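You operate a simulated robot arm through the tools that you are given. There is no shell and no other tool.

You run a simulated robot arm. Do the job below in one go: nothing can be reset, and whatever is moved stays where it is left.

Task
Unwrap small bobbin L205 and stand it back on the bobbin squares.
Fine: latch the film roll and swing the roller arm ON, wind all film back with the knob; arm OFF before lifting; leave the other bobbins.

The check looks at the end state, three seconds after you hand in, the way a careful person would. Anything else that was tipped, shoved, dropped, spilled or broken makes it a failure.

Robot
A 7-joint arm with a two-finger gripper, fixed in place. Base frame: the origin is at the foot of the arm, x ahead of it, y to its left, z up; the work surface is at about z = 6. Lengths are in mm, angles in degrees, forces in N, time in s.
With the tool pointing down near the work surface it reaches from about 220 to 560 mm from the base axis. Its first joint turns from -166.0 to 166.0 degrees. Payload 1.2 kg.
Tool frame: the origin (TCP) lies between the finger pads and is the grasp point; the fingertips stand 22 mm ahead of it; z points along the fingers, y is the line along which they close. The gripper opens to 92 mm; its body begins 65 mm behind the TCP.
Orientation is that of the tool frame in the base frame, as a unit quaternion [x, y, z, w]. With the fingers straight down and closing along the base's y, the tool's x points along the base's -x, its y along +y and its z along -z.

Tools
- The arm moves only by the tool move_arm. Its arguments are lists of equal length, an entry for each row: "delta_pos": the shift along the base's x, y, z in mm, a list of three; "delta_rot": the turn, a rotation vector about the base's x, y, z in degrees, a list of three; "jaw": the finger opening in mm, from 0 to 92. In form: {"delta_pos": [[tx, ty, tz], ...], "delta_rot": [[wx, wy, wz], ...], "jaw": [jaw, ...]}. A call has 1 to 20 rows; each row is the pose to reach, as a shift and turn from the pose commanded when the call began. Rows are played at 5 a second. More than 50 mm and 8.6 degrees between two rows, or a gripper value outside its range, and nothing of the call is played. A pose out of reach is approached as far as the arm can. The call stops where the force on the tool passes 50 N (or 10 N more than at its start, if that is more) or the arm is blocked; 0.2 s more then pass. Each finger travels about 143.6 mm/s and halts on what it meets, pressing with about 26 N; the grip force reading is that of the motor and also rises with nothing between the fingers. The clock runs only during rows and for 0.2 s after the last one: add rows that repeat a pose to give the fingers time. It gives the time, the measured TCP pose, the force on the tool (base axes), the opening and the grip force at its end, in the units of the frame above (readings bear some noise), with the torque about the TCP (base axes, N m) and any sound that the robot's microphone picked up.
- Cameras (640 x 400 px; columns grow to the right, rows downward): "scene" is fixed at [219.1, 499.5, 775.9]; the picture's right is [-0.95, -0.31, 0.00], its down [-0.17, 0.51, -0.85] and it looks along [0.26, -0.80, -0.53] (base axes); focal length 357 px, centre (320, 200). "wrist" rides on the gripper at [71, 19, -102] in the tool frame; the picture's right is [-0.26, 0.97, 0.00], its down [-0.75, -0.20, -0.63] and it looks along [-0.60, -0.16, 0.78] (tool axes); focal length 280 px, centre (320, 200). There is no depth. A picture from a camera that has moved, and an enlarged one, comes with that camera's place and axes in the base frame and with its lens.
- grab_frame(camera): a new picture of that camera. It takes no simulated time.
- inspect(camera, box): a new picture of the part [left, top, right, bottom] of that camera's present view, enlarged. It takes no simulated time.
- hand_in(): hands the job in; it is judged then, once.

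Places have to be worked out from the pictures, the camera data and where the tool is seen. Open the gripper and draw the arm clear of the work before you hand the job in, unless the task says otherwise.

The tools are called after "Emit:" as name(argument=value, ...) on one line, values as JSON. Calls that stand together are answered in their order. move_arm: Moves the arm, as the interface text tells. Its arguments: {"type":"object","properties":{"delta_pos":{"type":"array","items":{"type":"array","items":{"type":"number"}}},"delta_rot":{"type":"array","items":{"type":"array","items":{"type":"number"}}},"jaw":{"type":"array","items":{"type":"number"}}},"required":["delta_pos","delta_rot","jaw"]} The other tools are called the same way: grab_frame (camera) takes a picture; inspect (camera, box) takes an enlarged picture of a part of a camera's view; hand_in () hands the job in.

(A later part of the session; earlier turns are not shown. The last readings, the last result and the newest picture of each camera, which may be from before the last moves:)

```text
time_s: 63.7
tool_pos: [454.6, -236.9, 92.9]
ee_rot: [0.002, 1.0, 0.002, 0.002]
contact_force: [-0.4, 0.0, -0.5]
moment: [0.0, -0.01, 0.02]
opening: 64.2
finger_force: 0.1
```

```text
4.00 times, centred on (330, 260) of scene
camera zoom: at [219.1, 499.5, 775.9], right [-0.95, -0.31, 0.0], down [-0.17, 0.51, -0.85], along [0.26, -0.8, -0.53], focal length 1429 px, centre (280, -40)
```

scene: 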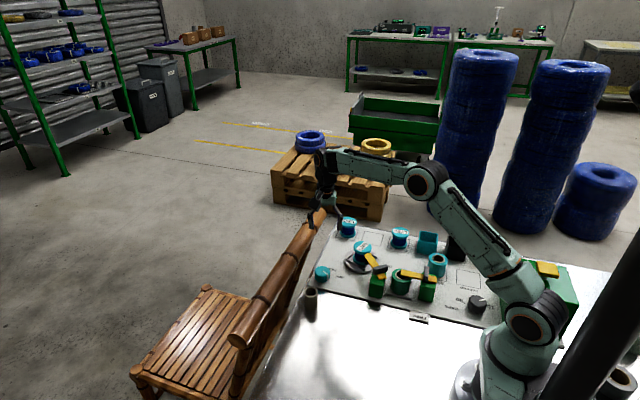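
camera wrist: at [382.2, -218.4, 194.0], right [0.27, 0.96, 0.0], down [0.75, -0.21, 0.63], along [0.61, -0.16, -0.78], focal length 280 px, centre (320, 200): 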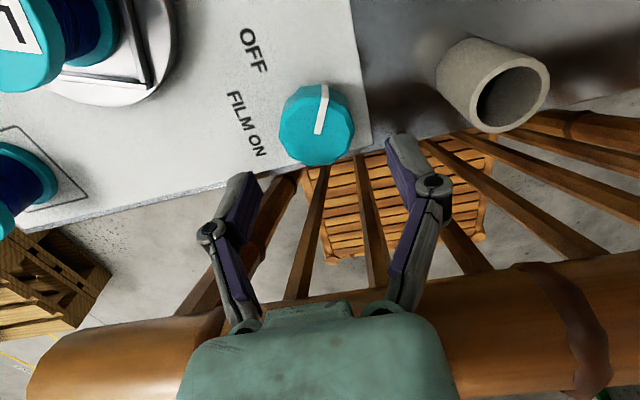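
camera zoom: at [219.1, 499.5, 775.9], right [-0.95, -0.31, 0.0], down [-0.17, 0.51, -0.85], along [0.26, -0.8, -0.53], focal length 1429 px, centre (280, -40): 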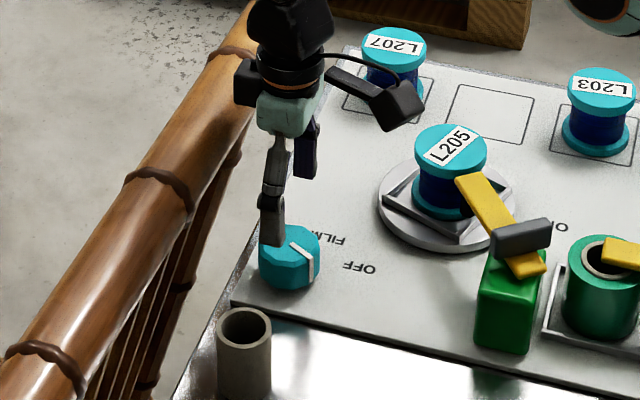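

Yaw 0 approach is clear, but the back of the hand points at the rail here. I lean the hand 10° away from the rail and then lower over the knob with the fingers open.

Emit:
move_arm(delta_pos=[[0, 0, 0], [0, 0, 0], [0, -0.5, 0], [0.5, -1, -12], [0.5, -1, -24], [0.5, -1, -36], [0.5, -1, -46], [0.5, -1, -50], [0.5, -1, -50]], delta_rot=[[0, -4, 0], [0, -8, 0], [0, -10, 0], [0, -10, 0], [0, -10, 0], [0, -10, 0], [0, -10, 0], [0, -10, 0], [0, -10, 0]], jaw=[64, 64, 64, 64, 64, 64, 64, 64, 64])

Emit:
grab_frame(camera="wrist")

Emit:
inspect(camera="scene", box=[280, 210, 380, 310])

```text
time_s: 65.7
tool_pos: [455.4, -239.5, 44.4]
ee_rot: [0.002, 0.996, 0.001, 0.088]
contact_force: [0.5, 0.4, 0.1]
moment: [0.03, 0.03, 0.0]
opening: 63.9
finger_force: 0.0
```

```text
taken
camera wrist: at [366.5, -219.9, 131.8], right [0.26, 0.96, 0.05], down [0.63, -0.21, 0.75], along [0.73, -0.16, -0.66], focal length 280 px, centre (320, 200)
```

wrist: 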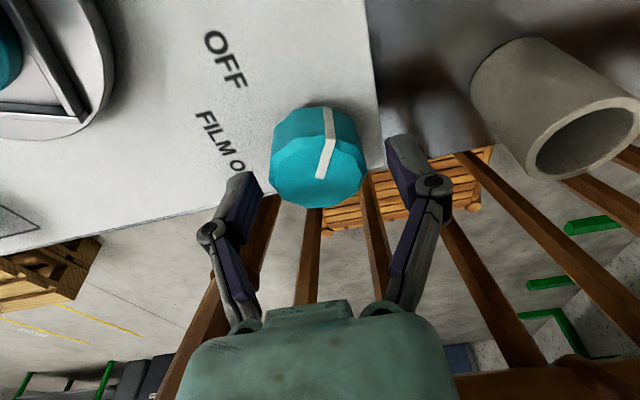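

```text
4.00 times, centred on (330, 260) of scene
camera zoom: at [219.1, 499.5, 775.9], right [-0.95, -0.31, 0.0], down [-0.17, 0.51, -0.85], along [0.26, -0.8, -0.53], focal length 1429 px, centre (280, -40)
```

zoom: 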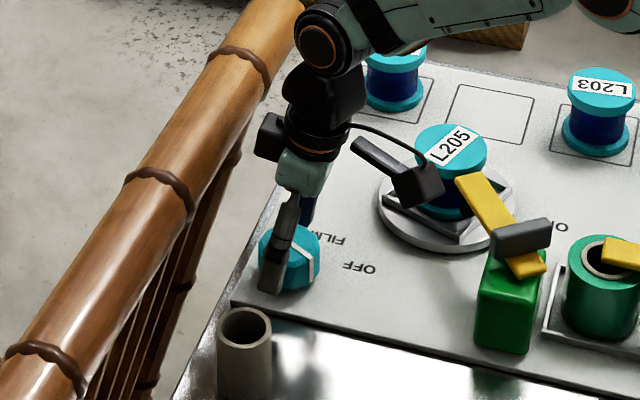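

The hand leans clear of the rail. I now rotate the open gripper to yaw -60° at this low height, then close on the knob.

Emit:
move_arm(delta_pos=[[0, 0, 0], [0, 0, 0], [0, 0, 0], [0, 0, 0], [0, 0, 0], [0, 0, 0], [0, 0, 0], [0, 0, -2], [0, 0, -3], [0, 0, -3], [0, 0, -3], [0, 0, -3], [0, 0, -3]], delta_rot=[[0, 0, -7.5], [0, 0, -15], [0, 0, -22.5], [0, 0, -30], [0, 0, -37.5], [0, 0, -45], [0, 0, -52.5], [0, 0, -60], [0, 0, -60], [0, 0, -60], [0, 0, -60], [0, 0, -60], [0, 0, -60]], jaw=[64, 64, 64, 64, 64, 64, 64, 64, 56, 48, 42, 38, 36])

Emit:
grab_frame(camera="wrist")

Emit:
inspect(camera="scene", box=[280, 210, 380, 310])

```text
time_s: 68.5
tool_pos: [455.4, -239.0, 41.2]
ee_rot: [0.499, 0.862, -0.042, 0.078]
contact_force: [-1.2, -0.5, 3.0]
moment: [0.0, 0.02, -0.05]
opening: 44.5
finger_force: 27.9
```

```text
taken
camera wrist: at [426.3, -153.5, 129.1], right [0.97, 0.26, 0.05], down [0.13, -0.65, 0.75], along [0.22, -0.71, -0.66], focal length 280 px, centre (320, 200)
```

wrist: 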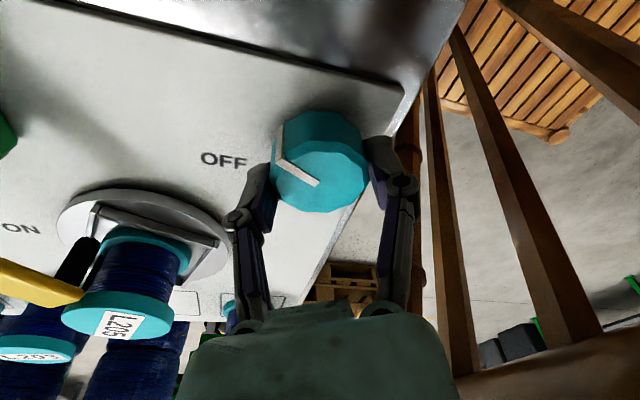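

```text
4.00 times, centred on (330, 260) of scene
camera zoom: at [219.1, 499.5, 775.9], right [-0.95, -0.31, 0.0], down [-0.17, 0.51, -0.85], along [0.26, -0.8, -0.53], focal length 1429 px, centre (280, -40)
```

zoom: 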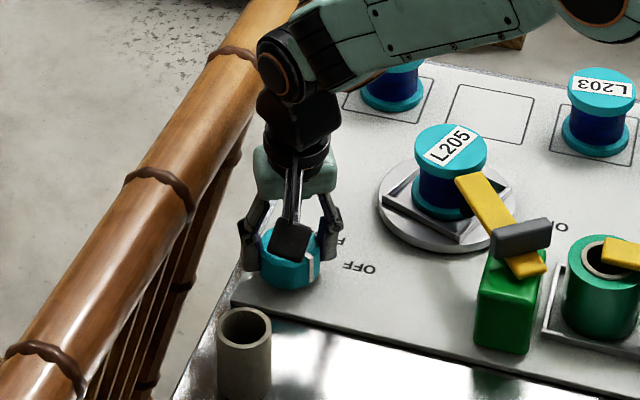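

Gripped cleanly at (455.4,-239) with no side load. I rotate counter-clockwise 60° more, then check the film.

Emit:
move_arm(delta_pos=[[0, 0, 0], [0, 0, 0], [0, 0, 0], [0, 0, 0], [0, 0, 0], [0, 0, 0], [0, 0, 0], [0, 0, 0]], delta_rot=[[0, 0, 7.5], [0, 0, 15], [0, 0, 22.5], [0, 0, 30], [0, 0, 37.5], [0, 0, 45], [0, 0, 52.5], [0, 0, 60]], jaw=[36, 36, 36, 36, 36, 36, 36, 36])

Emit:
inspect(camera="scene", box=[340, 230, 400, 280])

Emit:
inspect(camera="scene", box=[280, 210, 380, 310])

Emit:
grab_frame(camera="wrist")

```text
time_s: 70.3
tool_pos: [454.6, -239.9, 42.2]
ee_rot: [0.001, 0.996, 0.001, 0.089]
contact_force: [0.9, -15.9, 0.5]
moment: [-0.29, 0.43, 0.0]
opening: 44.5
finger_force: 28.1
```

```text
8.00 times, centred on (370, 255) of scene
camera zoom: at [219.1, 499.5, 775.9], right [-0.95, -0.31, 0.0], down [-0.17, 0.51, -0.85], along [0.26, -0.8, -0.53], focal length 2858 px, centre (-80, -240)
```

zoom: 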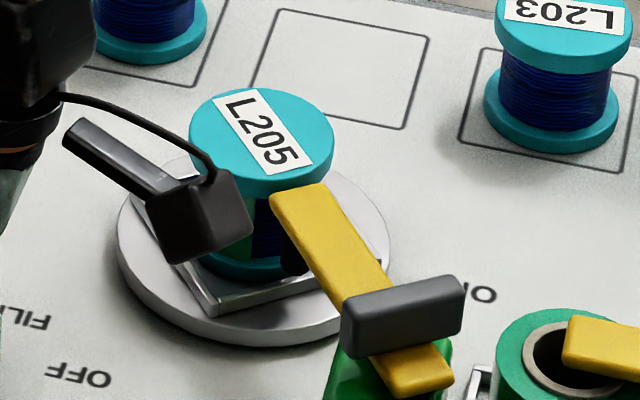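

```text
4.00 times, centred on (330, 260) of scene
camera zoom: at [219.1, 499.5, 775.9], right [-0.95, -0.31, 0.0], down [-0.17, 0.51, -0.85], along [0.26, -0.8, -0.53], focal length 1429 px, centre (280, -40)
```

zoom: 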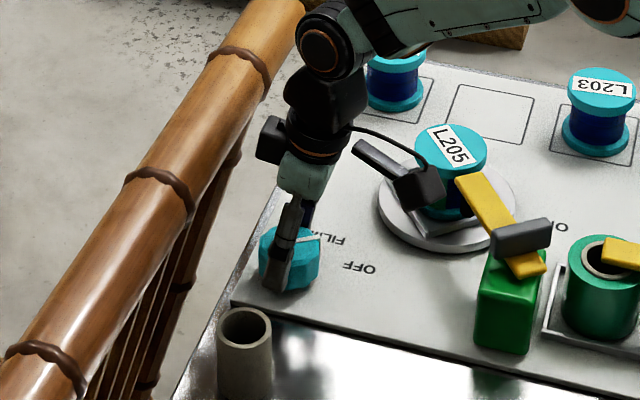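

```text
taken
camera wrist: at [365.6, -220.3, 129.0], right [0.26, 0.96, 0.05], down [0.63, -0.21, 0.75], along [0.73, -0.16, -0.66], focal length 280 px, centre (320, 200)
```

wrist: 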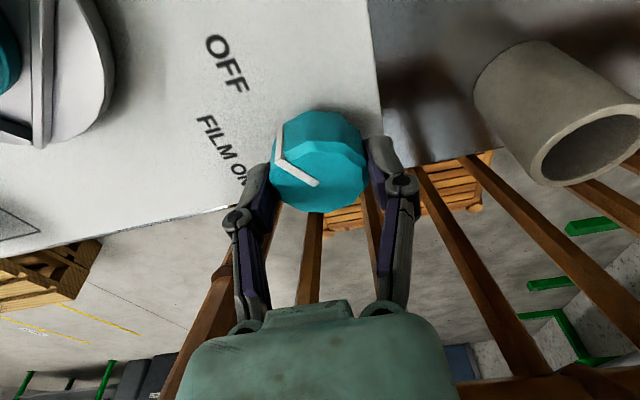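

The film arc keeps shrinking (only a small green part is visible at the front-left now). I turn another 30° and check.

Emit:
move_arm(delta_pos=[[0, 0, 0], [0, 0, 0], [0, 0, 0], [0, 0, 0]], delta_rot=[[0, 0, 7.5], [0, 0, 15], [0, 0, 22.5], [0, 0, 30]], jaw=[36, 36, 36, 36])

Emit:
inspect(camera="scene", box=[340, 230, 400, 280])

Emit:
inspect(camera="scene", box=[280, 210, 380, 310])

Emit:
grab_frame(camera="wrist")

```text
time_s: 71.3
tool_pos: [454.7, -239.7, 42.9]
ee_rot: [-0.257, 0.963, 0.023, 0.085]
contact_force: [18.6, -25.9, -26.2]
moment: [-0.25, -0.04, -0.04]
opening: 44.1
finger_force: 27.8
```

```text
8.00 times, centred on (370, 255) of scene
camera zoom: at [219.1, 499.5, 775.9], right [-0.95, -0.31, 0.0], down [-0.17, 0.51, -0.85], along [0.26, -0.8, -0.53], focal length 2858 px, centre (-80, -240)
```

zoom: 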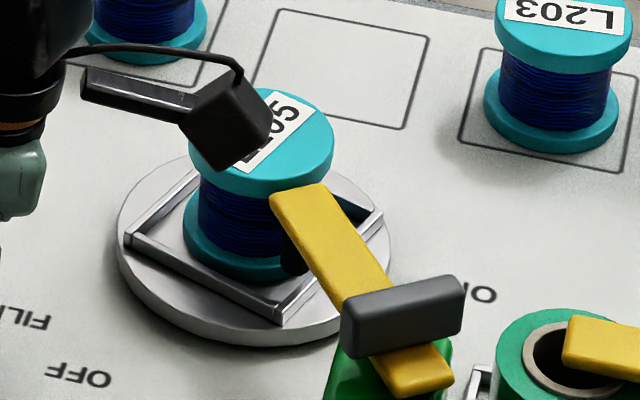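

```text
4.00 times, centred on (330, 260) of scene
camera zoom: at [219.1, 499.5, 775.9], right [-0.95, -0.31, 0.0], down [-0.17, 0.51, -0.85], along [0.26, -0.8, -0.53], focal length 1429 px, centre (280, -40)
```

zoom: 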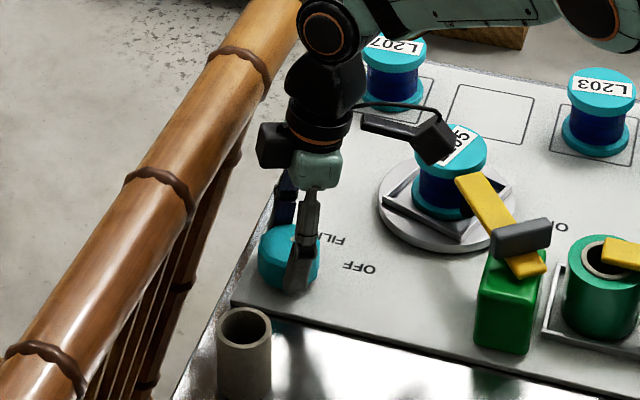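

```text
taken
camera wrist: at [367.9, -267.0, 129.3], right [-0.26, 0.97, 0.05], down [0.65, 0.14, 0.75], along [0.71, 0.22, -0.66], focal length 280 px, centre (320, 200)
```

wrist: 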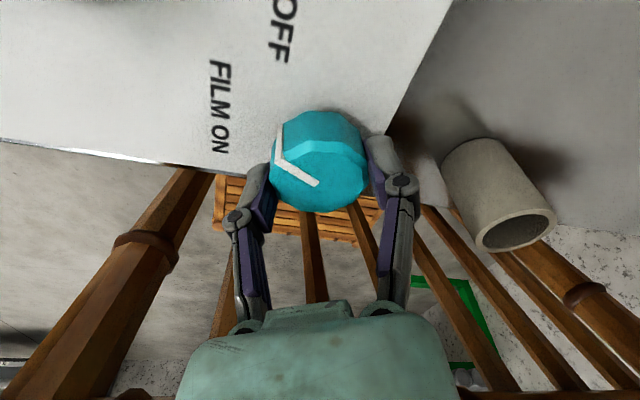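

Front now entirely bare wire; the turntable runs about 4° per knob degree, and I estimate only a sliver of film left. Side forces have built up, so I open, rotate back and regrip for another stroke.

Emit:
move_arm(delta_pos=[[0, 0, 0], [0, 0, 0], [0, 0, 0], [0, 0, 0], [0, 0, 0], [0, 0, 0], [0, 0, 0], [0, 0, 0], [0, 0, 0], [0, 0, 0], [0, 0, -1], [0.5, 0, -1], [0.5, 0, -1], [0.5, 0, -1], [0.5, 0, -1], [0.5, 0, -1], [0.5, 0, -1]], delta_rot=[[0, 0, 0], [0, 0, 0], [0, 0, -8], [0, 0, -16], [0, 0, -24], [0, 0, -32], [0, 0, -40], [0, 0, -48], [0, 0, -56], [0, 0, -64], [0, 0, -72], [0, 0, -80], [0, 0, -80], [0, 0, -80], [0, 0, -80], [0, 0, -80], [0, 0, -80]], jaw=[54, 62, 62, 62, 62, 62, 62, 62, 62, 62, 62, 62, 54, 46, 40, 36, 36])

Emit:
inspect(camera="scene", box=[340, 230, 400, 280])

Emit:
grab_frame(camera="wrist")

```text
time_s: 74.9
tool_pos: [455.1, -239.0, 41.1]
ee_rot: [0.423, 0.902, -0.038, 0.082]
contact_force: [-8.9, -7.3, 3.0]
moment: [-0.15, 0.13, -0.02]
opening: 43.9
finger_force: 28.2
```

```text
8.00 times, centred on (370, 255) of scene
camera zoom: at [219.1, 499.5, 775.9], right [-0.95, -0.31, 0.0], down [-0.17, 0.51, -0.85], along [0.26, -0.8, -0.53], focal length 2858 px, centre (-80, -240)
```

zoom: 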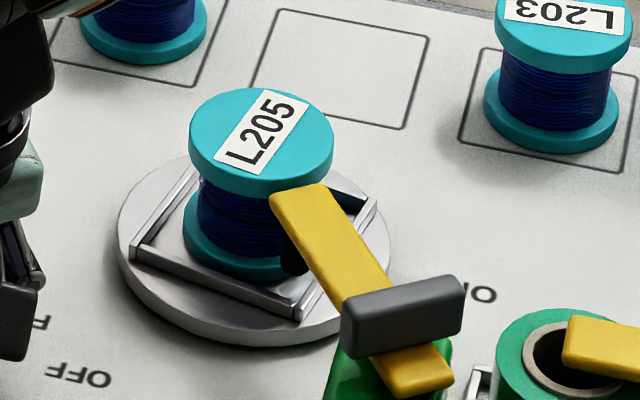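

```text
taken
camera wrist: at [412.4, -159.7, 128.5], right [0.91, 0.42, 0.05], down [0.24, -0.62, 0.75], along [0.34, -0.67, -0.66], focal length 280 px, centre (320, 200)
```

wrist: 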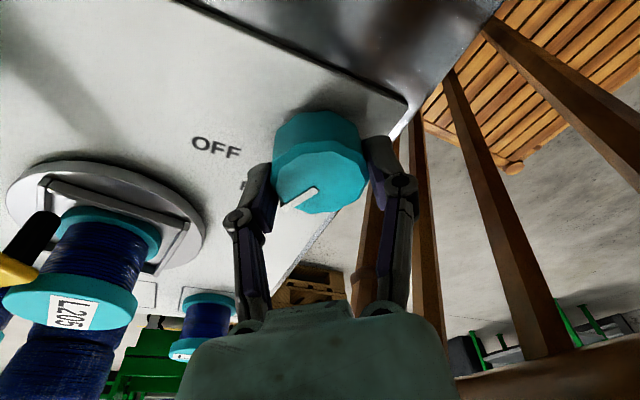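

Regripped at yaw -50°. I turn another 20° counter-clockwise and look.

Emit:
move_arm(delta_pos=[[0, 0, 0], [0, 0, 0], [0, 0, 0], [0, 0, 0]], delta_rot=[[0, 0, 5], [0, 0, 10], [0, 0, 15], [0, 0, 20]], jaw=[36, 36, 36, 36])

Emit:
inspect(camera="scene", box=[340, 230, 400, 280])

Emit:
grab_frame(camera="wrist")

```text
time_s: 75.9
tool_pos: [454.6, -239.2, 41.1]
ee_rot: [0.259, 0.962, -0.023, 0.086]
contact_force: [-14.6, -10.2, 10.7]
moment: [-0.16, 0.6, -0.03]
opening: 43.8
finger_force: 27.8
```

```text
8.00 times, centred on (370, 255) of scene
camera zoom: at [219.1, 499.5, 775.9], right [-0.95, -0.31, 0.0], down [-0.17, 0.51, -0.85], along [0.26, -0.8, -0.53], focal length 2858 px, centre (-80, -240)
```

zoom: 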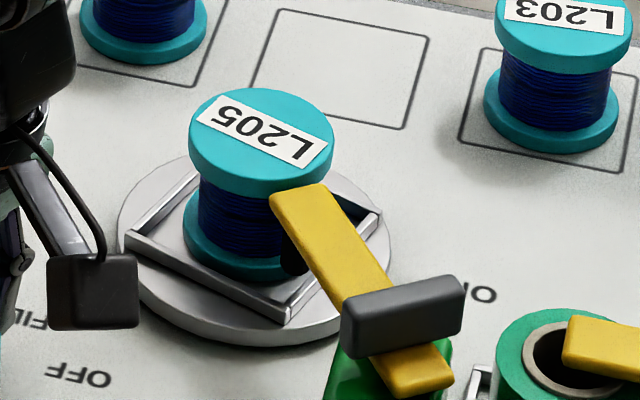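

```text
taken
camera wrist: at [387.6, -179.0, 128.5], right [0.71, 0.7, 0.05], down [0.44, -0.5, 0.75], along [0.55, -0.51, -0.66], focal length 280 px, centre (320, 200)
```

wrist: 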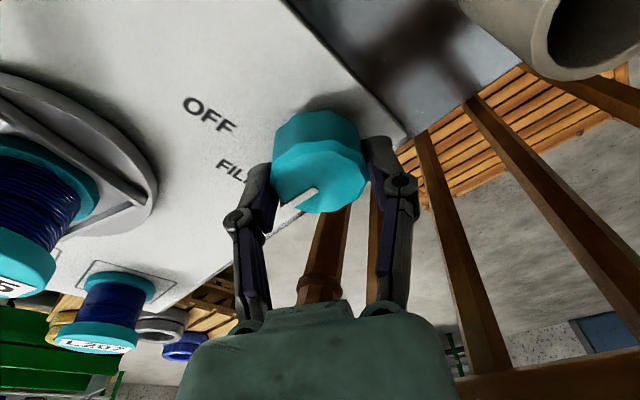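

The turntable still follows the knob and the front is bare. Another 40° will bring the former film tail around to the front where I can see it, so I turn on.

Emit:
move_arm(delta_pos=[[0, 0, 0], [0, 0, 0], [0, 0, 0], [0, 0, 0], [0, 0, 0]], delta_rot=[[0, 0, 5], [0, 0, 10], [0, 0, 15], [0, 0, 20], [0, 0, 20]], jaw=[36, 36, 36, 36, 36])

Emit:
inspect(camera="scene", box=[340, 230, 400, 280])

Emit:
grab_frame(camera="wrist")

```text
time_s: 77.1
tool_pos: [454.4, -239.7, 42.0]
ee_rot: [0.088, 0.992, -0.006, 0.089]
contact_force: [-15.0, -10.5, 17.0]
moment: [-0.36, 0.35, 0.0]
opening: 43.8
finger_force: 27.7
```

```text
8.00 times, centred on (370, 255) of scene
camera zoom: at [219.1, 499.5, 775.9], right [-0.95, -0.31, 0.0], down [-0.17, 0.51, -0.85], along [0.26, -0.8, -0.53], focal length 2858 px, centre (-80, -240)
```

zoom: 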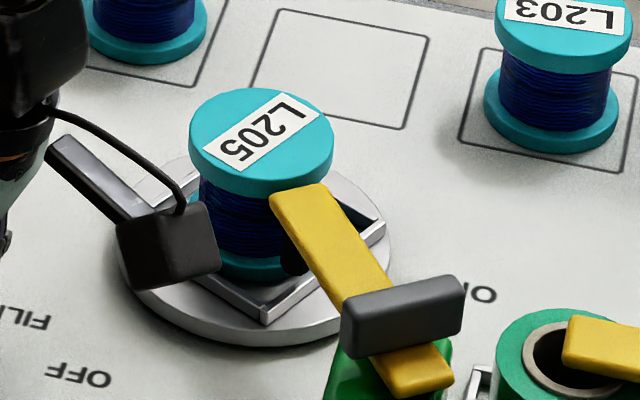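

```text
taken
camera wrist: at [371.4, -205.6, 127.9], right [0.42, 0.9, 0.05], down [0.58, -0.31, 0.75], along [0.69, -0.29, -0.66], focal length 280 px, centre (320, 200)
```

wrist: 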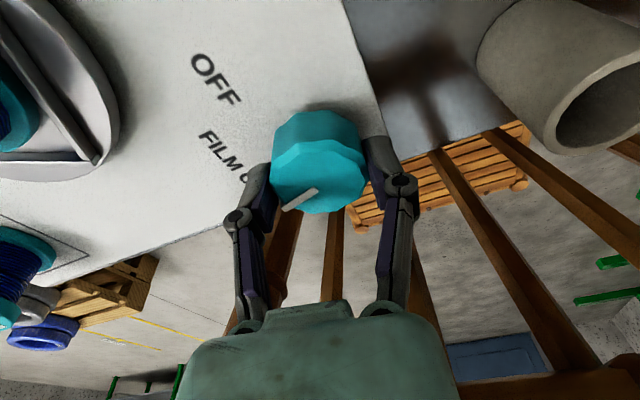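

Still all bare at the front; I turn another 25° so the last part of the circumference comes around.

Emit:
move_arm(delta_pos=[[0, 0, 0], [0, 0, 0], [0, 0, 0], [0, 0, 0], [0, 0, 0], [0, 0, 0]], delta_rot=[[0, 0, 5], [0, 0, 10], [0, 0, 15], [0, 0, 20], [0, 0, 25], [0, 0, 25]], jaw=[36, 36, 36, 36, 36, 36])

Emit:
inspect(camera="scene", box=[340, 230, 400, 280])

Emit:
inspect(camera="scene", box=[280, 210, 380, 310])

```text
time_s: 78.5
tool_pos: [455.9, -239.4, 40.8]
ee_rot: [-0.129, 0.988, 0.012, 0.089]
contact_force: [-0.6, -16.3, 12.4]
moment: [-0.66, 0.54, -0.01]
opening: 43.6
finger_force: 28.3
```

```text
8.00 times, centred on (370, 255) of scene
camera zoom: at [219.1, 499.5, 775.9], right [-0.95, -0.31, 0.0], down [-0.17, 0.51, -0.85], along [0.26, -0.8, -0.53], focal length 2858 px, centre (-80, -240)
```

zoom: 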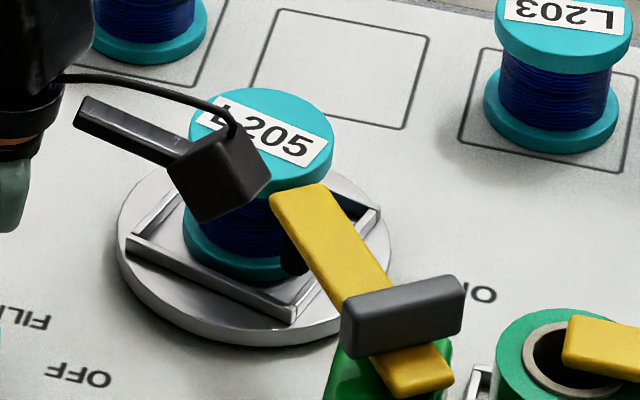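

```text
4.00 times, centred on (330, 260) of scene
camera zoom: at [219.1, 499.5, 775.9], right [-0.95, -0.31, 0.0], down [-0.17, 0.51, -0.85], along [0.26, -0.8, -0.53], focal length 1429 px, centre (280, -40)
```

zoom: 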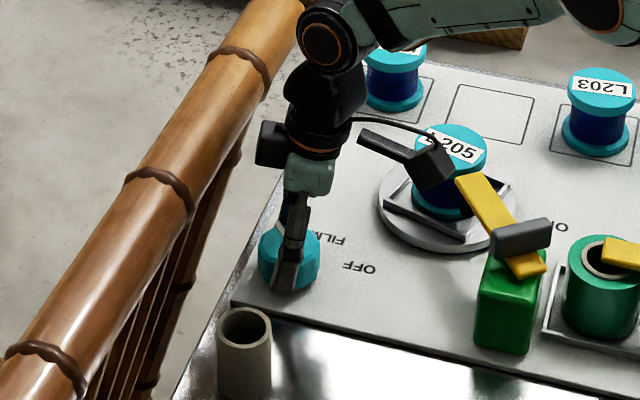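

All visible sides are bare now, including where the film tail should be. I release the knob, lift up clear of the rail and straighten the hand.

Emit:
move_arm(delta_pos=[[0, 0, 0], [0, 0, 0], [0, 0, 0], [-2, 0, 15], [-4, 0, 35], [-6, 0, 60], [-10, 0, 90], [-15, 0, 120], [-20, 0, 145], [-25, 0, 160], [-25, 0, 160]], delta_rot=[[0, 0, 0], [0, 0, 0], [0, 0, 0], [0, 0, 0], [0, 0, 0], [0, 0, 0], [0, 0, 0], [0, 0, 0], [-1.3, 4.8, 0], [-2.6, 9.7, 0], [-2.6, 9.7, 0]], jaw=[54, 62, 62, 62, 62, 62, 62, 62, 62, 62, 62])

Emit:
inspect(camera="scene", box=[300, 215, 420, 305])

```text
time_s: 80.9
tool_pos: [431.7, -238.7, 199.7]
ee_rot: [-0.128, 0.992, 0.002, 0.001]
contact_force: [-0.5, 0.7, 0.0]
moment: [0.03, 0.03, -0.01]
opening: 62.2
finger_force: 0.0
```

```text
4.44 times, centred on (360, 260) of scene
camera zoom: at [219.1, 499.5, 775.9], right [-0.95, -0.31, 0.0], down [-0.17, 0.51, -0.85], along [0.26, -0.8, -0.53], focal length 1588 px, centre (142, -67)
```

zoom: 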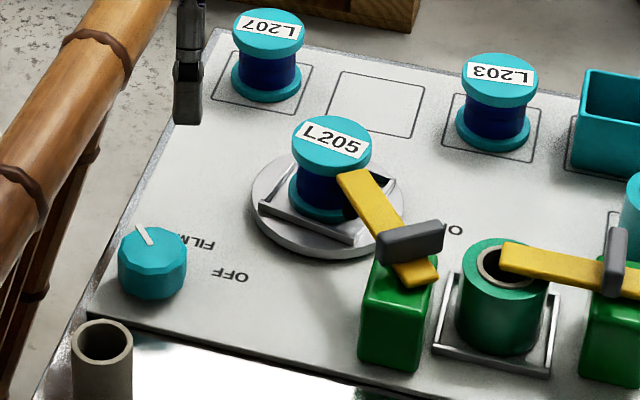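

Now I go back to the earlier viewpoint behind the bobbin to confirm no film remains there.

Emit:
move_arm(delta_pos=[[-12, -17, 5], [-26, -37, 5], [-40, -57, 5], [-54, -77, 5], [-68, -97, 0], [-82, -117, -10], [-96, -137, -20], [-110, -157, -30], [-122, -175, -40], [-132, -189, -45], [-132, -189, -45]], delta_rot=[[0, 0, 6], [0, 0, 12], [0, 0, 18], [0, 0, 24], [0, 0, 30], [0, 0, 36], [0, 0, 42], [0, 0, 48], [0, 0, 54], [0, 0, 60], [0, 0, 60]], jaw=[70, 80, 90, 92, 92, 92, 92, 92, 92, 92, 92])

Emit:
grab_frame(camera="wrist")

Emit:
inspect(camera="wrist", box=[240, 130, 400, 260])

Emit:
inspect(camera="scene", box=[340, 230, 400, 280])

```text
time_s: 83.3
tool_pos: [297.9, -428.1, 156.9]
ee_rot: [-0.608, 0.794, 0.003, 0.001]
contact_force: [0.2, -0.4, 0.6]
moment: [-0.02, 0.0, 0.02]
opening: 91.7
finger_force: 0.2
```

```text
taken
camera wrist: at [260.0, -491.4, 257.1], right [-0.86, 0.5, 0.0], down [0.4, 0.67, 0.63], along [0.31, 0.54, -0.78], focal length 280 px, centre (320, 200)
```

wrist: 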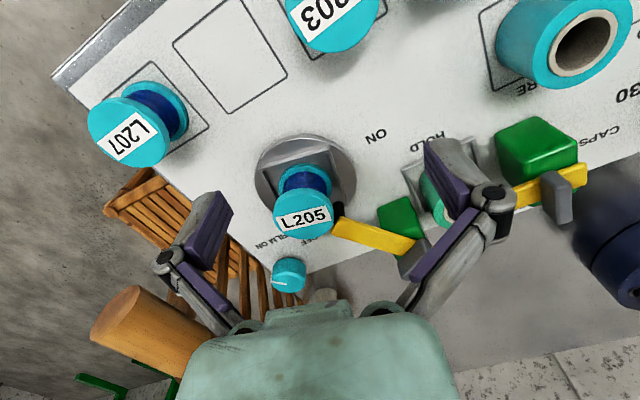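

```text
3.08 times, centred on (320, 195) of wrist
camera zoom: at [260.0, -491.4, 257.1], right [-0.86, 0.5, 0.0], down [0.4, 0.67, 0.63], along [0.31, 0.54, -0.78], focal length 863 px, centre (320, 215)
```

zoom: 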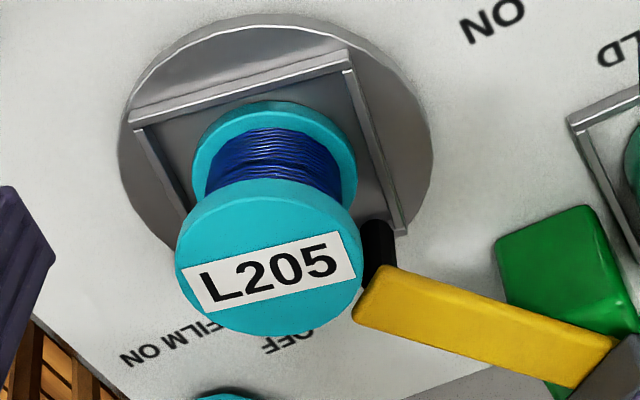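

```text
8.00 times, centred on (370, 255) of scene
camera zoom: at [219.1, 499.5, 775.9], right [-0.95, -0.31, 0.0], down [-0.17, 0.51, -0.85], along [0.26, -0.8, -0.53], focal length 2858 px, centre (-80, -240)
```

zoom: 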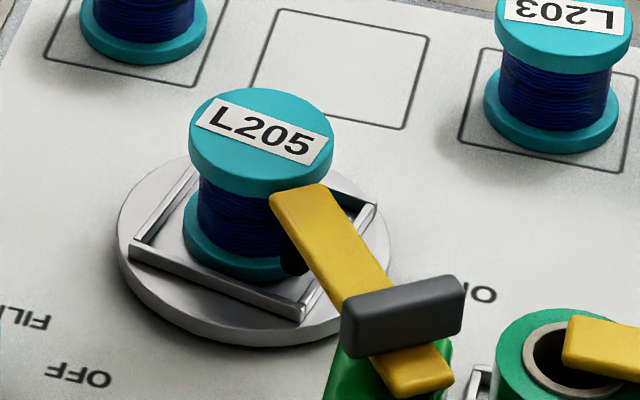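

Both sides of L205 show only bare wire: all film is wound back. Next the roller arm goes OFF; I move back above its fin, turning the wrist toward yaw -147°.

Emit:
move_arm(delta_pos=[[0, 10, 15], [0, 22, 30], [0, 36, 43], [0, 50, 43], [0, 64, 43], [0, 78, 43], [0, 92, 43], [0, 106, 43], [-2, 120, 43], [-4, 134, 43], [-6, 148, 43], [-7, 160, 43], [-8, 170, 43], [-8, 174, 43], [-8, 174, 43], [-8, 174, 43], [-8, 174, 43], [-8, 174, 43], [-8, 174, 43], [-8, 174, 43]], delta_rot=[[0, 0, -8], [0, 0, -16], [0, 0, -24], [0, 0, -32], [0, 0, -40], [0, 0, -48], [0, 0, -56], [0, 0, -64], [0, 0, -72], [0, 0, -80], [0, 0, -88], [0, 0, -96], [0, 0, -104], [0, 0, -112], [0, 0, -120], [0, 0, -128], [0, 0, -136], [0, 0, -144], [0, 0, -152], [0, 0, -160]], jaw=[92, 92, 80, 70, 60, 50, 44, 40, 40, 40, 40, 40, 40, 40, 40, 40, 40, 40, 40, 40])

```text
time_s: 87.5
tool_pos: [290.7, -251.8, 198.4]
ee_rot: [0.678, 0.735, 0.0, 0.002]
contact_force: [0.1, -0.1, -0.3]
moment: [-0.04, -0.02, 0.01]
opening: 40.1
finger_force: 0.1
```

At yaw -85° above the pivot; I rotate the remaining -61° and come down to a checking height.

Emit:
move_arm(delta_pos=[[0, 0, 0], [0, 0, 0], [0, 0, 0], [0, 0, 0], [0, 0, 0], [0, -0.5, -15], [0, -1, -35], [0, -1.5, -55], [0, -2, -70], [0, -2, -70]], delta_rot=[[0, 0, -8], [0, 0, -16], [0, 0, -24], [0, 0, -32], [0, 0, -40], [0, 0, -48], [0, 0, -56], [0, 0, -61], [0, 0, -61], [0, 0, -61]], jaw=[40, 40, 40, 40, 40, 40, 40, 40, 40, 40])

Emit:
inspect(camera="wrist", box=[220, 60, 420, 260])

Emit:
inspect(camera="scene", box=[320, 225, 440, 315])

```text
time_s: 89.7
tool_pos: [288.2, -256.5, 130.0]
ee_rot: [0.957, 0.291, -0.001, 0.002]
contact_force: [0.0, 0.2, 0.3]
moment: [-0.01, 0.02, 0.04]
opening: 40.0
finger_force: 0.1
```

```text
2.00 times, centred on (320, 160) of wrist
camera zoom: at [357.6, -232.0, 231.6], right [0.32, -0.95, 0.0], down [-0.74, -0.25, 0.63], along [-0.59, -0.2, -0.78], focal length 561 px, centre (320, 280)
```

zoom: 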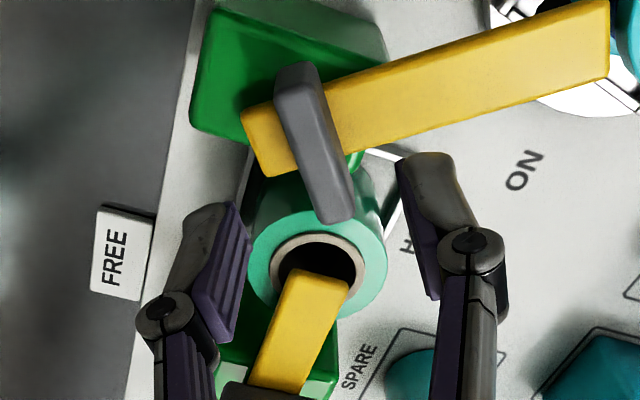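

```text
4.44 times, centred on (380, 270) of scene
camera zoom: at [219.1, 499.5, 775.9], right [-0.95, -0.31, 0.0], down [-0.17, 0.51, -0.85], along [0.26, -0.8, -0.53], focal length 1588 px, centre (53, -111)
```

zoom: 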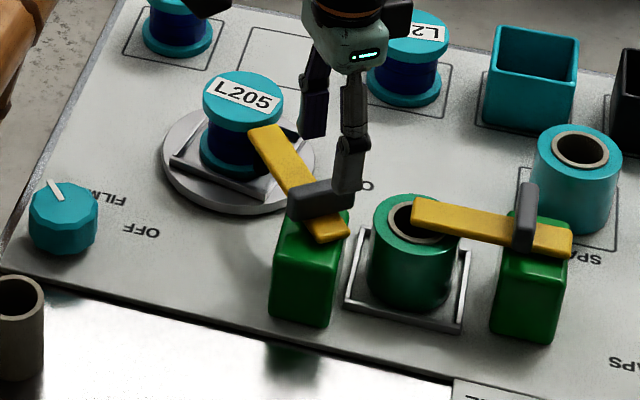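

The fin is about 2-3 mm toward (+x,+y) of the tool. I correct, lower to z≈94, and close on it.

Emit:
move_arm(delta_pos=[[1, 1.5, -10], [2, 2.5, -20], [2, 2.5, -30], [2, 2.5, -36], [2, 2.5, -36], [2, 2.5, -36], [2, 2.5, -36], [2, 2.5, -36], [2, 2.5, -36]], delta_rot=[[0, 0, 0], [0, 0, 0], [0, 0, 0], [0, 0, 0], [0, 0, 0], [0, 0, 0], [0, 0, 0], [0, 0, 0], [0, 0, 0]], jaw=[40, 40, 40, 40, 30, 20, 12, 4, 0])

Emit:
inspect(camera="wrist", box=[220, 60, 420, 260])

```text
time_s: 91.7
tool_pos: [291.9, -253.1, 93.8]
ee_rot: [0.957, 0.291, 0.0, 0.003]
contact_force: [3.5, -5.2, -5.9]
moment: [-0.09, -0.09, 0.41]
opening: 12.4
finger_force: 28.3
```

```text
2.00 times, centred on (320, 160) of wrist
camera zoom: at [360.6, -229.0, 194.8], right [0.32, -0.95, 0.01], down [-0.74, -0.25, 0.63], along [-0.59, -0.2, -0.78], focal length 561 px, centre (320, 280)
```

zoom: 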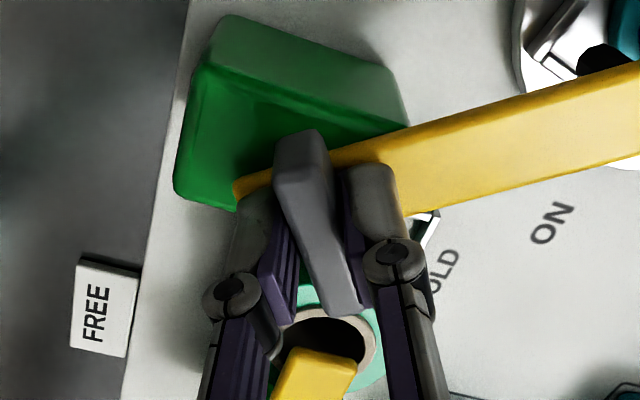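

Gripped at 12.4 mm with low side forces. I swing the arm counter-clockwise back toward OFF.

Emit:
move_arm(delta_pos=[[0, 0, 0], [0, 0, 0], [0, 0, 0], [0, 0, 0], [0, 0, 0], [0, 0, 0]], delta_rot=[[0, 0, 5], [0, 0, 11], [0, 0, 17], [0, 0, 23], [0, 0, 29], [0, 0, 35]], jaw=[0, 0, 0, 0, 0, 0])

Emit:
inspect(camera="scene", box=[320, 225, 440, 315])

```text
time_s: 93.1
tool_pos: [291.4, -252.8, 92.8]
ee_rot: [0.825, 0.565, -0.002, 0.0]
contact_force: [-24.5, 8.3, 23.6]
moment: [0.0, 0.59, -0.06]
opening: 12.1
finger_force: 28.0
```

```text
4.44 times, centred on (380, 270) of scene
camera zoom: at [219.1, 499.5, 775.9], right [-0.95, -0.31, 0.0], down [-0.17, 0.51, -0.85], along [0.26, -0.8, -0.53], focal length 1588 px, centre (53, -111)
```

zoom: 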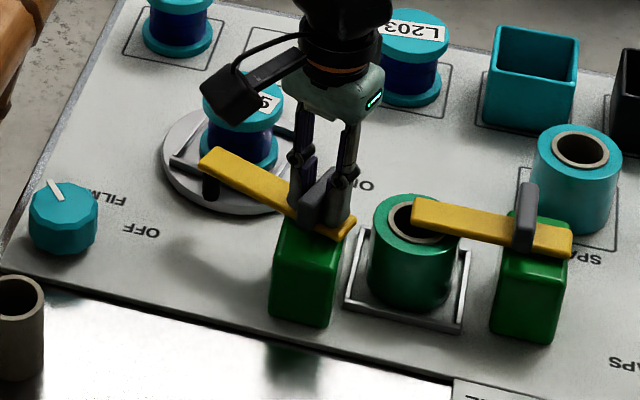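

The arm is swinging freely; I relieve the sideways force by 1.2 mm and continue to the OFF stop.

Emit:
move_arm(delta_pos=[[-0.6, 0, 0], [-1.2, 0, 0], [-1.2, 0, 0], [-1.2, 0, 0], [-1.2, 0, 0], [-1.2, 0, 0]], delta_rot=[[0, 0, 4], [0, 0, 10], [0, 0, 16], [0, 0, 22], [0, 0, 27], [0, 0, 31]], jaw=[0, 0, 0, 0, 0, 0])

Emit:
inspect(camera="scene", box=[320, 225, 440, 315])

```text
time_s: 94.5
tool_pos: [290.2, -252.2, 92.1]
ee_rot: [0.644, 0.765, 0.001, -0.001]
contact_force: [-23.9, 6.4, 5.5]
moment: [0.42, 0.49, -0.58]
opening: 12.8
finger_force: 27.6
```

```text
4.44 times, centred on (380, 270) of scene
camera zoom: at [219.1, 499.5, 775.9], right [-0.95, -0.31, 0.0], down [-0.17, 0.51, -0.85], along [0.26, -0.8, -0.53], focal length 1588 px, centre (53, -111)
```

zoom: 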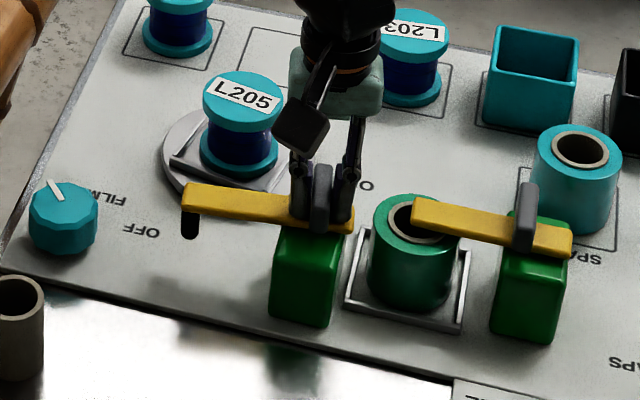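

The OFF stop is felt and the bar is back at OFF, well clear of the turntable. I relax, open and lift straight up.

Emit:
move_arm(delta_pos=[[0, 0, 0], [0, 0, 0], [0, 0, 0], [0, 0, 0], [0, 0, 20], [0, 0, 45], [0, 0, 75], [0, 0, 105], [0, 0, 105]], delta_rot=[[0, 0, -2], [0, 0, -2], [0, 0, -2], [0, 0, -2], [0, 0, -2], [0, 0, -2], [0, 0, -2], [0, 0, -2], [0, 0, -2]], jaw=[0, 16, 32, 40, 40, 40, 40, 40, 40])

Emit:
inspect(camera="scene", box=[320, 225, 440, 315])

Emit:
grab_frame(camera="wrist")

```text
time_s: 96.5
tool_pos: [290.5, -253.0, 196.4]
ee_rot: [0.658, 0.753, 0.001, 0.002]
contact_force: [-0.3, -0.8, -0.1]
moment: [-0.03, -0.01, 0.01]
opening: 40.2
finger_force: 0.0
```

```text
4.44 times, centred on (380, 270) of scene
camera zoom: at [219.1, 499.5, 775.9], right [-0.95, -0.31, 0.0], down [-0.17, 0.51, -0.85], along [0.26, -0.8, -0.53], focal length 1588 px, centre (53, -111)
```

zoom: 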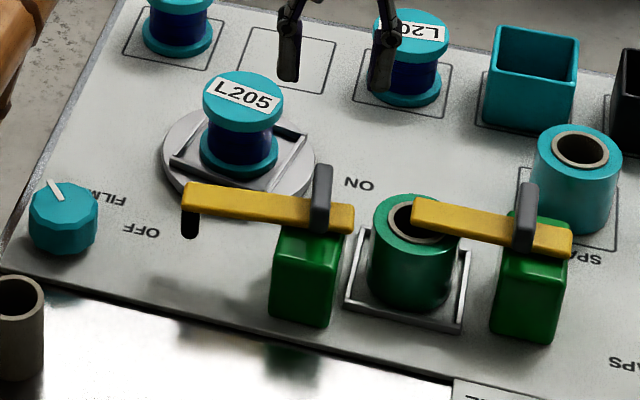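

```text
taken
camera wrist: at [299.4, -178.7, 298.4], right [0.99, -0.13, 0.0], down [-0.1, -0.77, 0.63], along [-0.08, -0.62, -0.78], focal length 280 px, centre (320, 200)
```

wrist: 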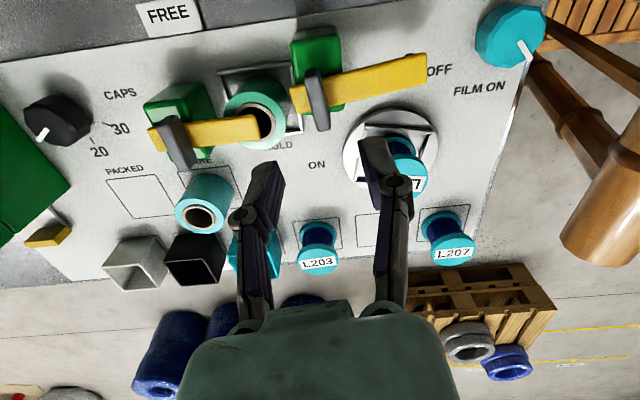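

The roller arm is OFF and L205 is free of film. The empty square lies near (346,-475), about 588 mm from the base, so before picking I test whether a vertical tool can reach over it.

Emit:
move_arm(delta_pos=[[6, -25, 0], [12, -50, 0], [18, -75, 0], [24, -100, 0], [30, -125, 0], [36, -150, 0], [42, -175, 0], [48, -200, 0], [55, -222, 0], [55, -222, -20], [55, -222, -45], [55, -222, -45]], delta_rot=[[0, 0, 5], [0, 0, 10], [0, 0, 15], [0, 0, 20], [0, 0, 25], [0, 0, 30], [0, 0, 33], [0, 0, 33], [0, 0, 33], [0, 0, 33], [0, 0, 33], [0, 0, 33]], jaw=[50, 60, 70, 76, 76, 76, 76, 76, 76, 76, 76, 76])

Emit:
grab_frame(camera="wrist")

Emit:
inspect(camera="scene", box=[320, 190, 440, 290])

```text
time_s: 99.1
tool_pos: [327.5, -455.8, 150.5]
ee_rot: [0.416, 0.909, 0.001, 0.002]
contact_force: [-0.1, -0.6, -0.4]
moment: [0.0, 0.01, 0.01]
opening: 76.0
finger_force: 0.1
out of reach, approached as far as the arm can: row 8, 9, 10, 11, 12
```

```text
taken
camera wrist: at [294.2, -388.8, 252.3], right [0.9, 0.43, 0.0], down [0.33, -0.7, 0.63], along [0.27, -0.56, -0.78], focal length 280 px, centre (320, 200)
```

wrist: 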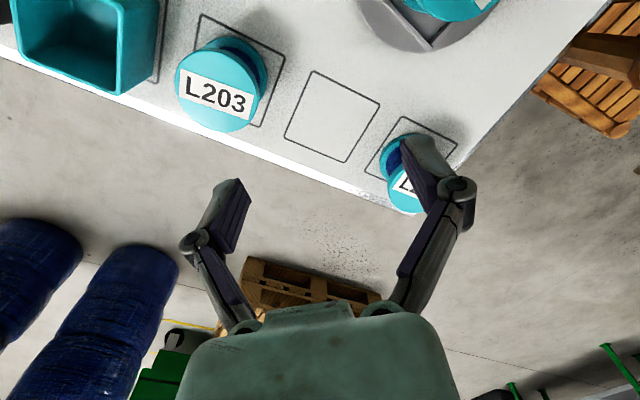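

```text
4.00 times, centred on (380, 240) of scene
camera zoom: at [219.1, 499.5, 775.9], right [-0.95, -0.31, 0.0], down [-0.17, 0.51, -0.85], along [0.26, -0.8, -0.53], focal length 1429 px, centre (80, 40)
```

zoom: 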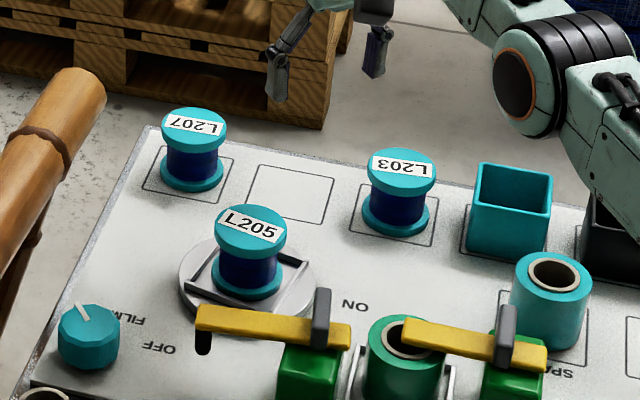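

A vertical tool stops at 561 mm radius, about 27 mm short of the square's centre at (347,-474). I test a 15° lean (fingers pointing outward, about the finger-closing axis) to gain reach while a gripped bobbin would stay upright.

Emit:
move_arm(delta_pos=[[0, 0, 0], [0, 0, 0], [0, 0, 0]], delta_rot=[[-5.68, -4.9, 0], [-11.36, -9.8, 0], [-11.36, -9.8, 0]], jaw=[76, 76, 76])

Emit:
grab_frame(camera="wrist")

```text
time_s: 99.9
tool_pos: [327.9, -454.2, 151.9]
ee_rot: [0.412, 0.901, -0.054, 0.121]
contact_force: [1.0, -0.1, -0.9]
moment: [0.0, -0.02, 0.01]
opening: 76.1
finger_force: 0.1
```

```text
taken
camera wrist: at [278.7, -369.6, 230.8], right [0.89, 0.44, 0.07], down [0.21, -0.56, 0.8], along [0.39, -0.7, -0.59], focal length 280 px, centre (320, 200)
```

wrist: 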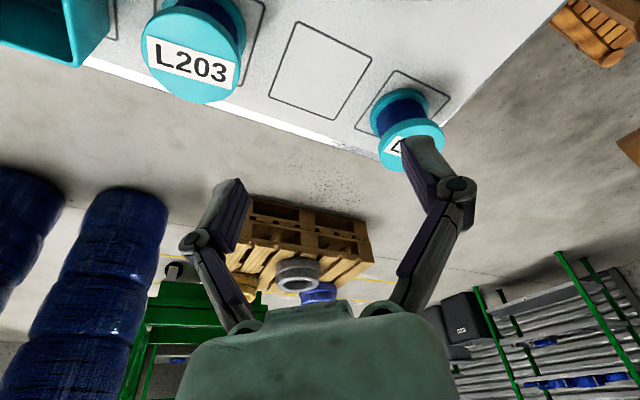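

The lean works; now I try shifting outward to (347,-474) at this height.

Emit:
move_arm(delta_pos=[[10, -10, 0], [19.5, -19, 0], [19.5, -19, 0], [19.5, -19, 0]], delta_rot=[[0, 0, 0], [0, 0, 0], [0, 0, 0], [0, 0, 0]], jaw=[76, 76, 76, 76])

```text
time_s: 100.9
tool_pos: [347.5, -475.2, 151.2]
ee_rot: [0.413, 0.901, -0.053, 0.12]
contact_force: [0.6, -0.1, 0.9]
moment: [0.03, 0.0, -0.02]
opening: 75.9
finger_force: 0.1
```

Reached (347.5,-475) with 15° lean. I lower here over the empty square to confirm the reach holds near placing height.

Emit:
move_arm(delta_pos=[[0, 0, -20], [0, 0, -40], [0, 0, -60], [0, 0, -80], [0, 0, -90], [0, 0, -90]], delta_rot=[[0, 0, 0], [0, 0, 0], [0, 0, 0], [0, 0, 0], [0, 0, 0], [0, 0, 0]], jaw=[76, 76, 76, 76, 76, 76])

Emit:
grab_frame(camera="wrist")

Emit:
inspect(camera="scene", box=[320, 190, 440, 290])

```text
time_s: 102.3
tool_pos: [345.0, -473.7, 63.7]
ee_rot: [0.412, 0.901, -0.054, 0.121]
contact_force: [-0.1, 0.6, -0.2]
moment: [-0.03, 0.0, -0.05]
opening: 75.9
finger_force: 0.0
```

```text
taken
camera wrist: at [297.5, -389.6, 142.5], right [0.9, 0.44, 0.07], down [0.21, -0.56, 0.8], along [0.39, -0.7, -0.6], focal length 280 px, centre (320, 200)
```

wrist: 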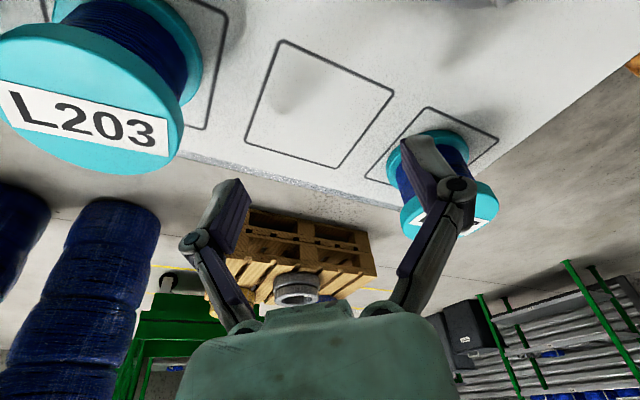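

```text
4.00 times, centred on (380, 240) of scene
camera zoom: at [219.1, 499.5, 775.9], right [-0.95, -0.31, 0.0], down [-0.17, 0.51, -0.85], along [0.26, -0.8, -0.53], focal length 1429 px, centre (80, 40)
```

zoom: 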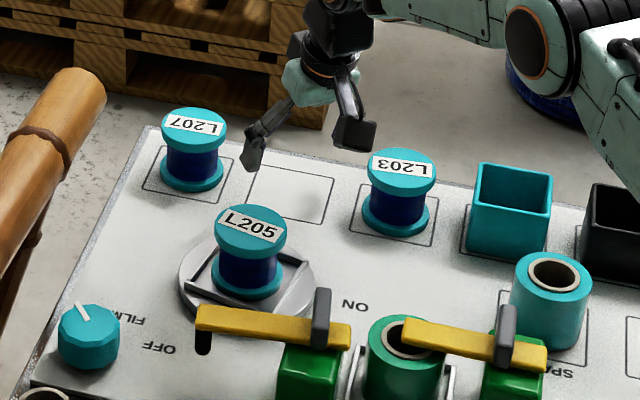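

Reach holds at z≈64 and the square's centre is confirmed at (346.5,-474.5). I now go up and over to L205 keeping this exact orientation.

Emit:
move_arm(delta_pos=[[0, 0, 30], [0, 0, 60], [0, 0, 90], [2, 15, 100], [4, 40, 100], [6, 65, 100], [8, 90, 100], [10, 115, 100], [11, 125, 100], [11, 125, 85], [11, 125, 70], [11, 125, 70]], delta_rot=[[0, 0, 0], [0, 0, 0], [0, 0, 0], [0, 0, 0], [0, 0, 0], [0, 0, 0], [0, 0, 0], [0, 0, 0], [0, 0, 0], [0, 0, 0], [0, 0, 0], [0, 0, 0]], jaw=[76, 76, 76, 80, 80, 80, 80, 80, 80, 80, 80, 80])

Emit:
grab_frame(camera="wrist")

Emit:
inspect(camera="scene", box=[320, 190, 440, 290])

```text
time_s: 104.9
tool_pos: [358.4, -350.4, 133.1]
ee_rot: [0.412, 0.902, -0.053, 0.12]
contact_force: [0.3, 0.8, 0.3]
moment: [0.03, 0.01, -0.03]
opening: 79.9
finger_force: 0.0
```

```text
taken
camera wrist: at [310.1, -265.2, 212.5], right [0.9, 0.44, 0.07], down [0.21, -0.56, 0.8], along [0.39, -0.7, -0.6], focal length 280 px, centre (320, 200)
```

wrist: 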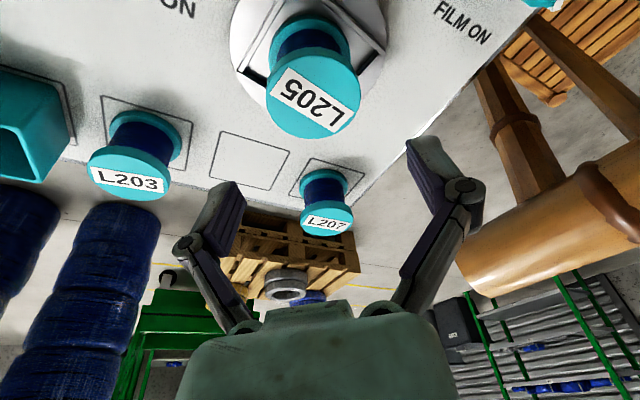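

```text
4.00 times, centred on (380, 240) of scene
camera zoom: at [219.1, 499.5, 775.9], right [-0.95, -0.31, 0.0], down [-0.17, 0.51, -0.85], along [0.26, -0.8, -0.53], focal length 1429 px, centre (80, 40)
```

zoom: 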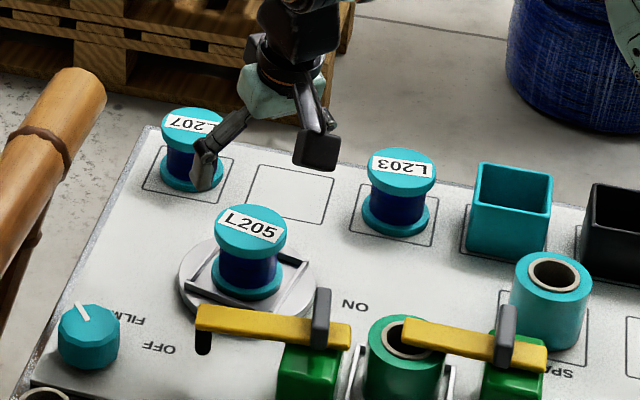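

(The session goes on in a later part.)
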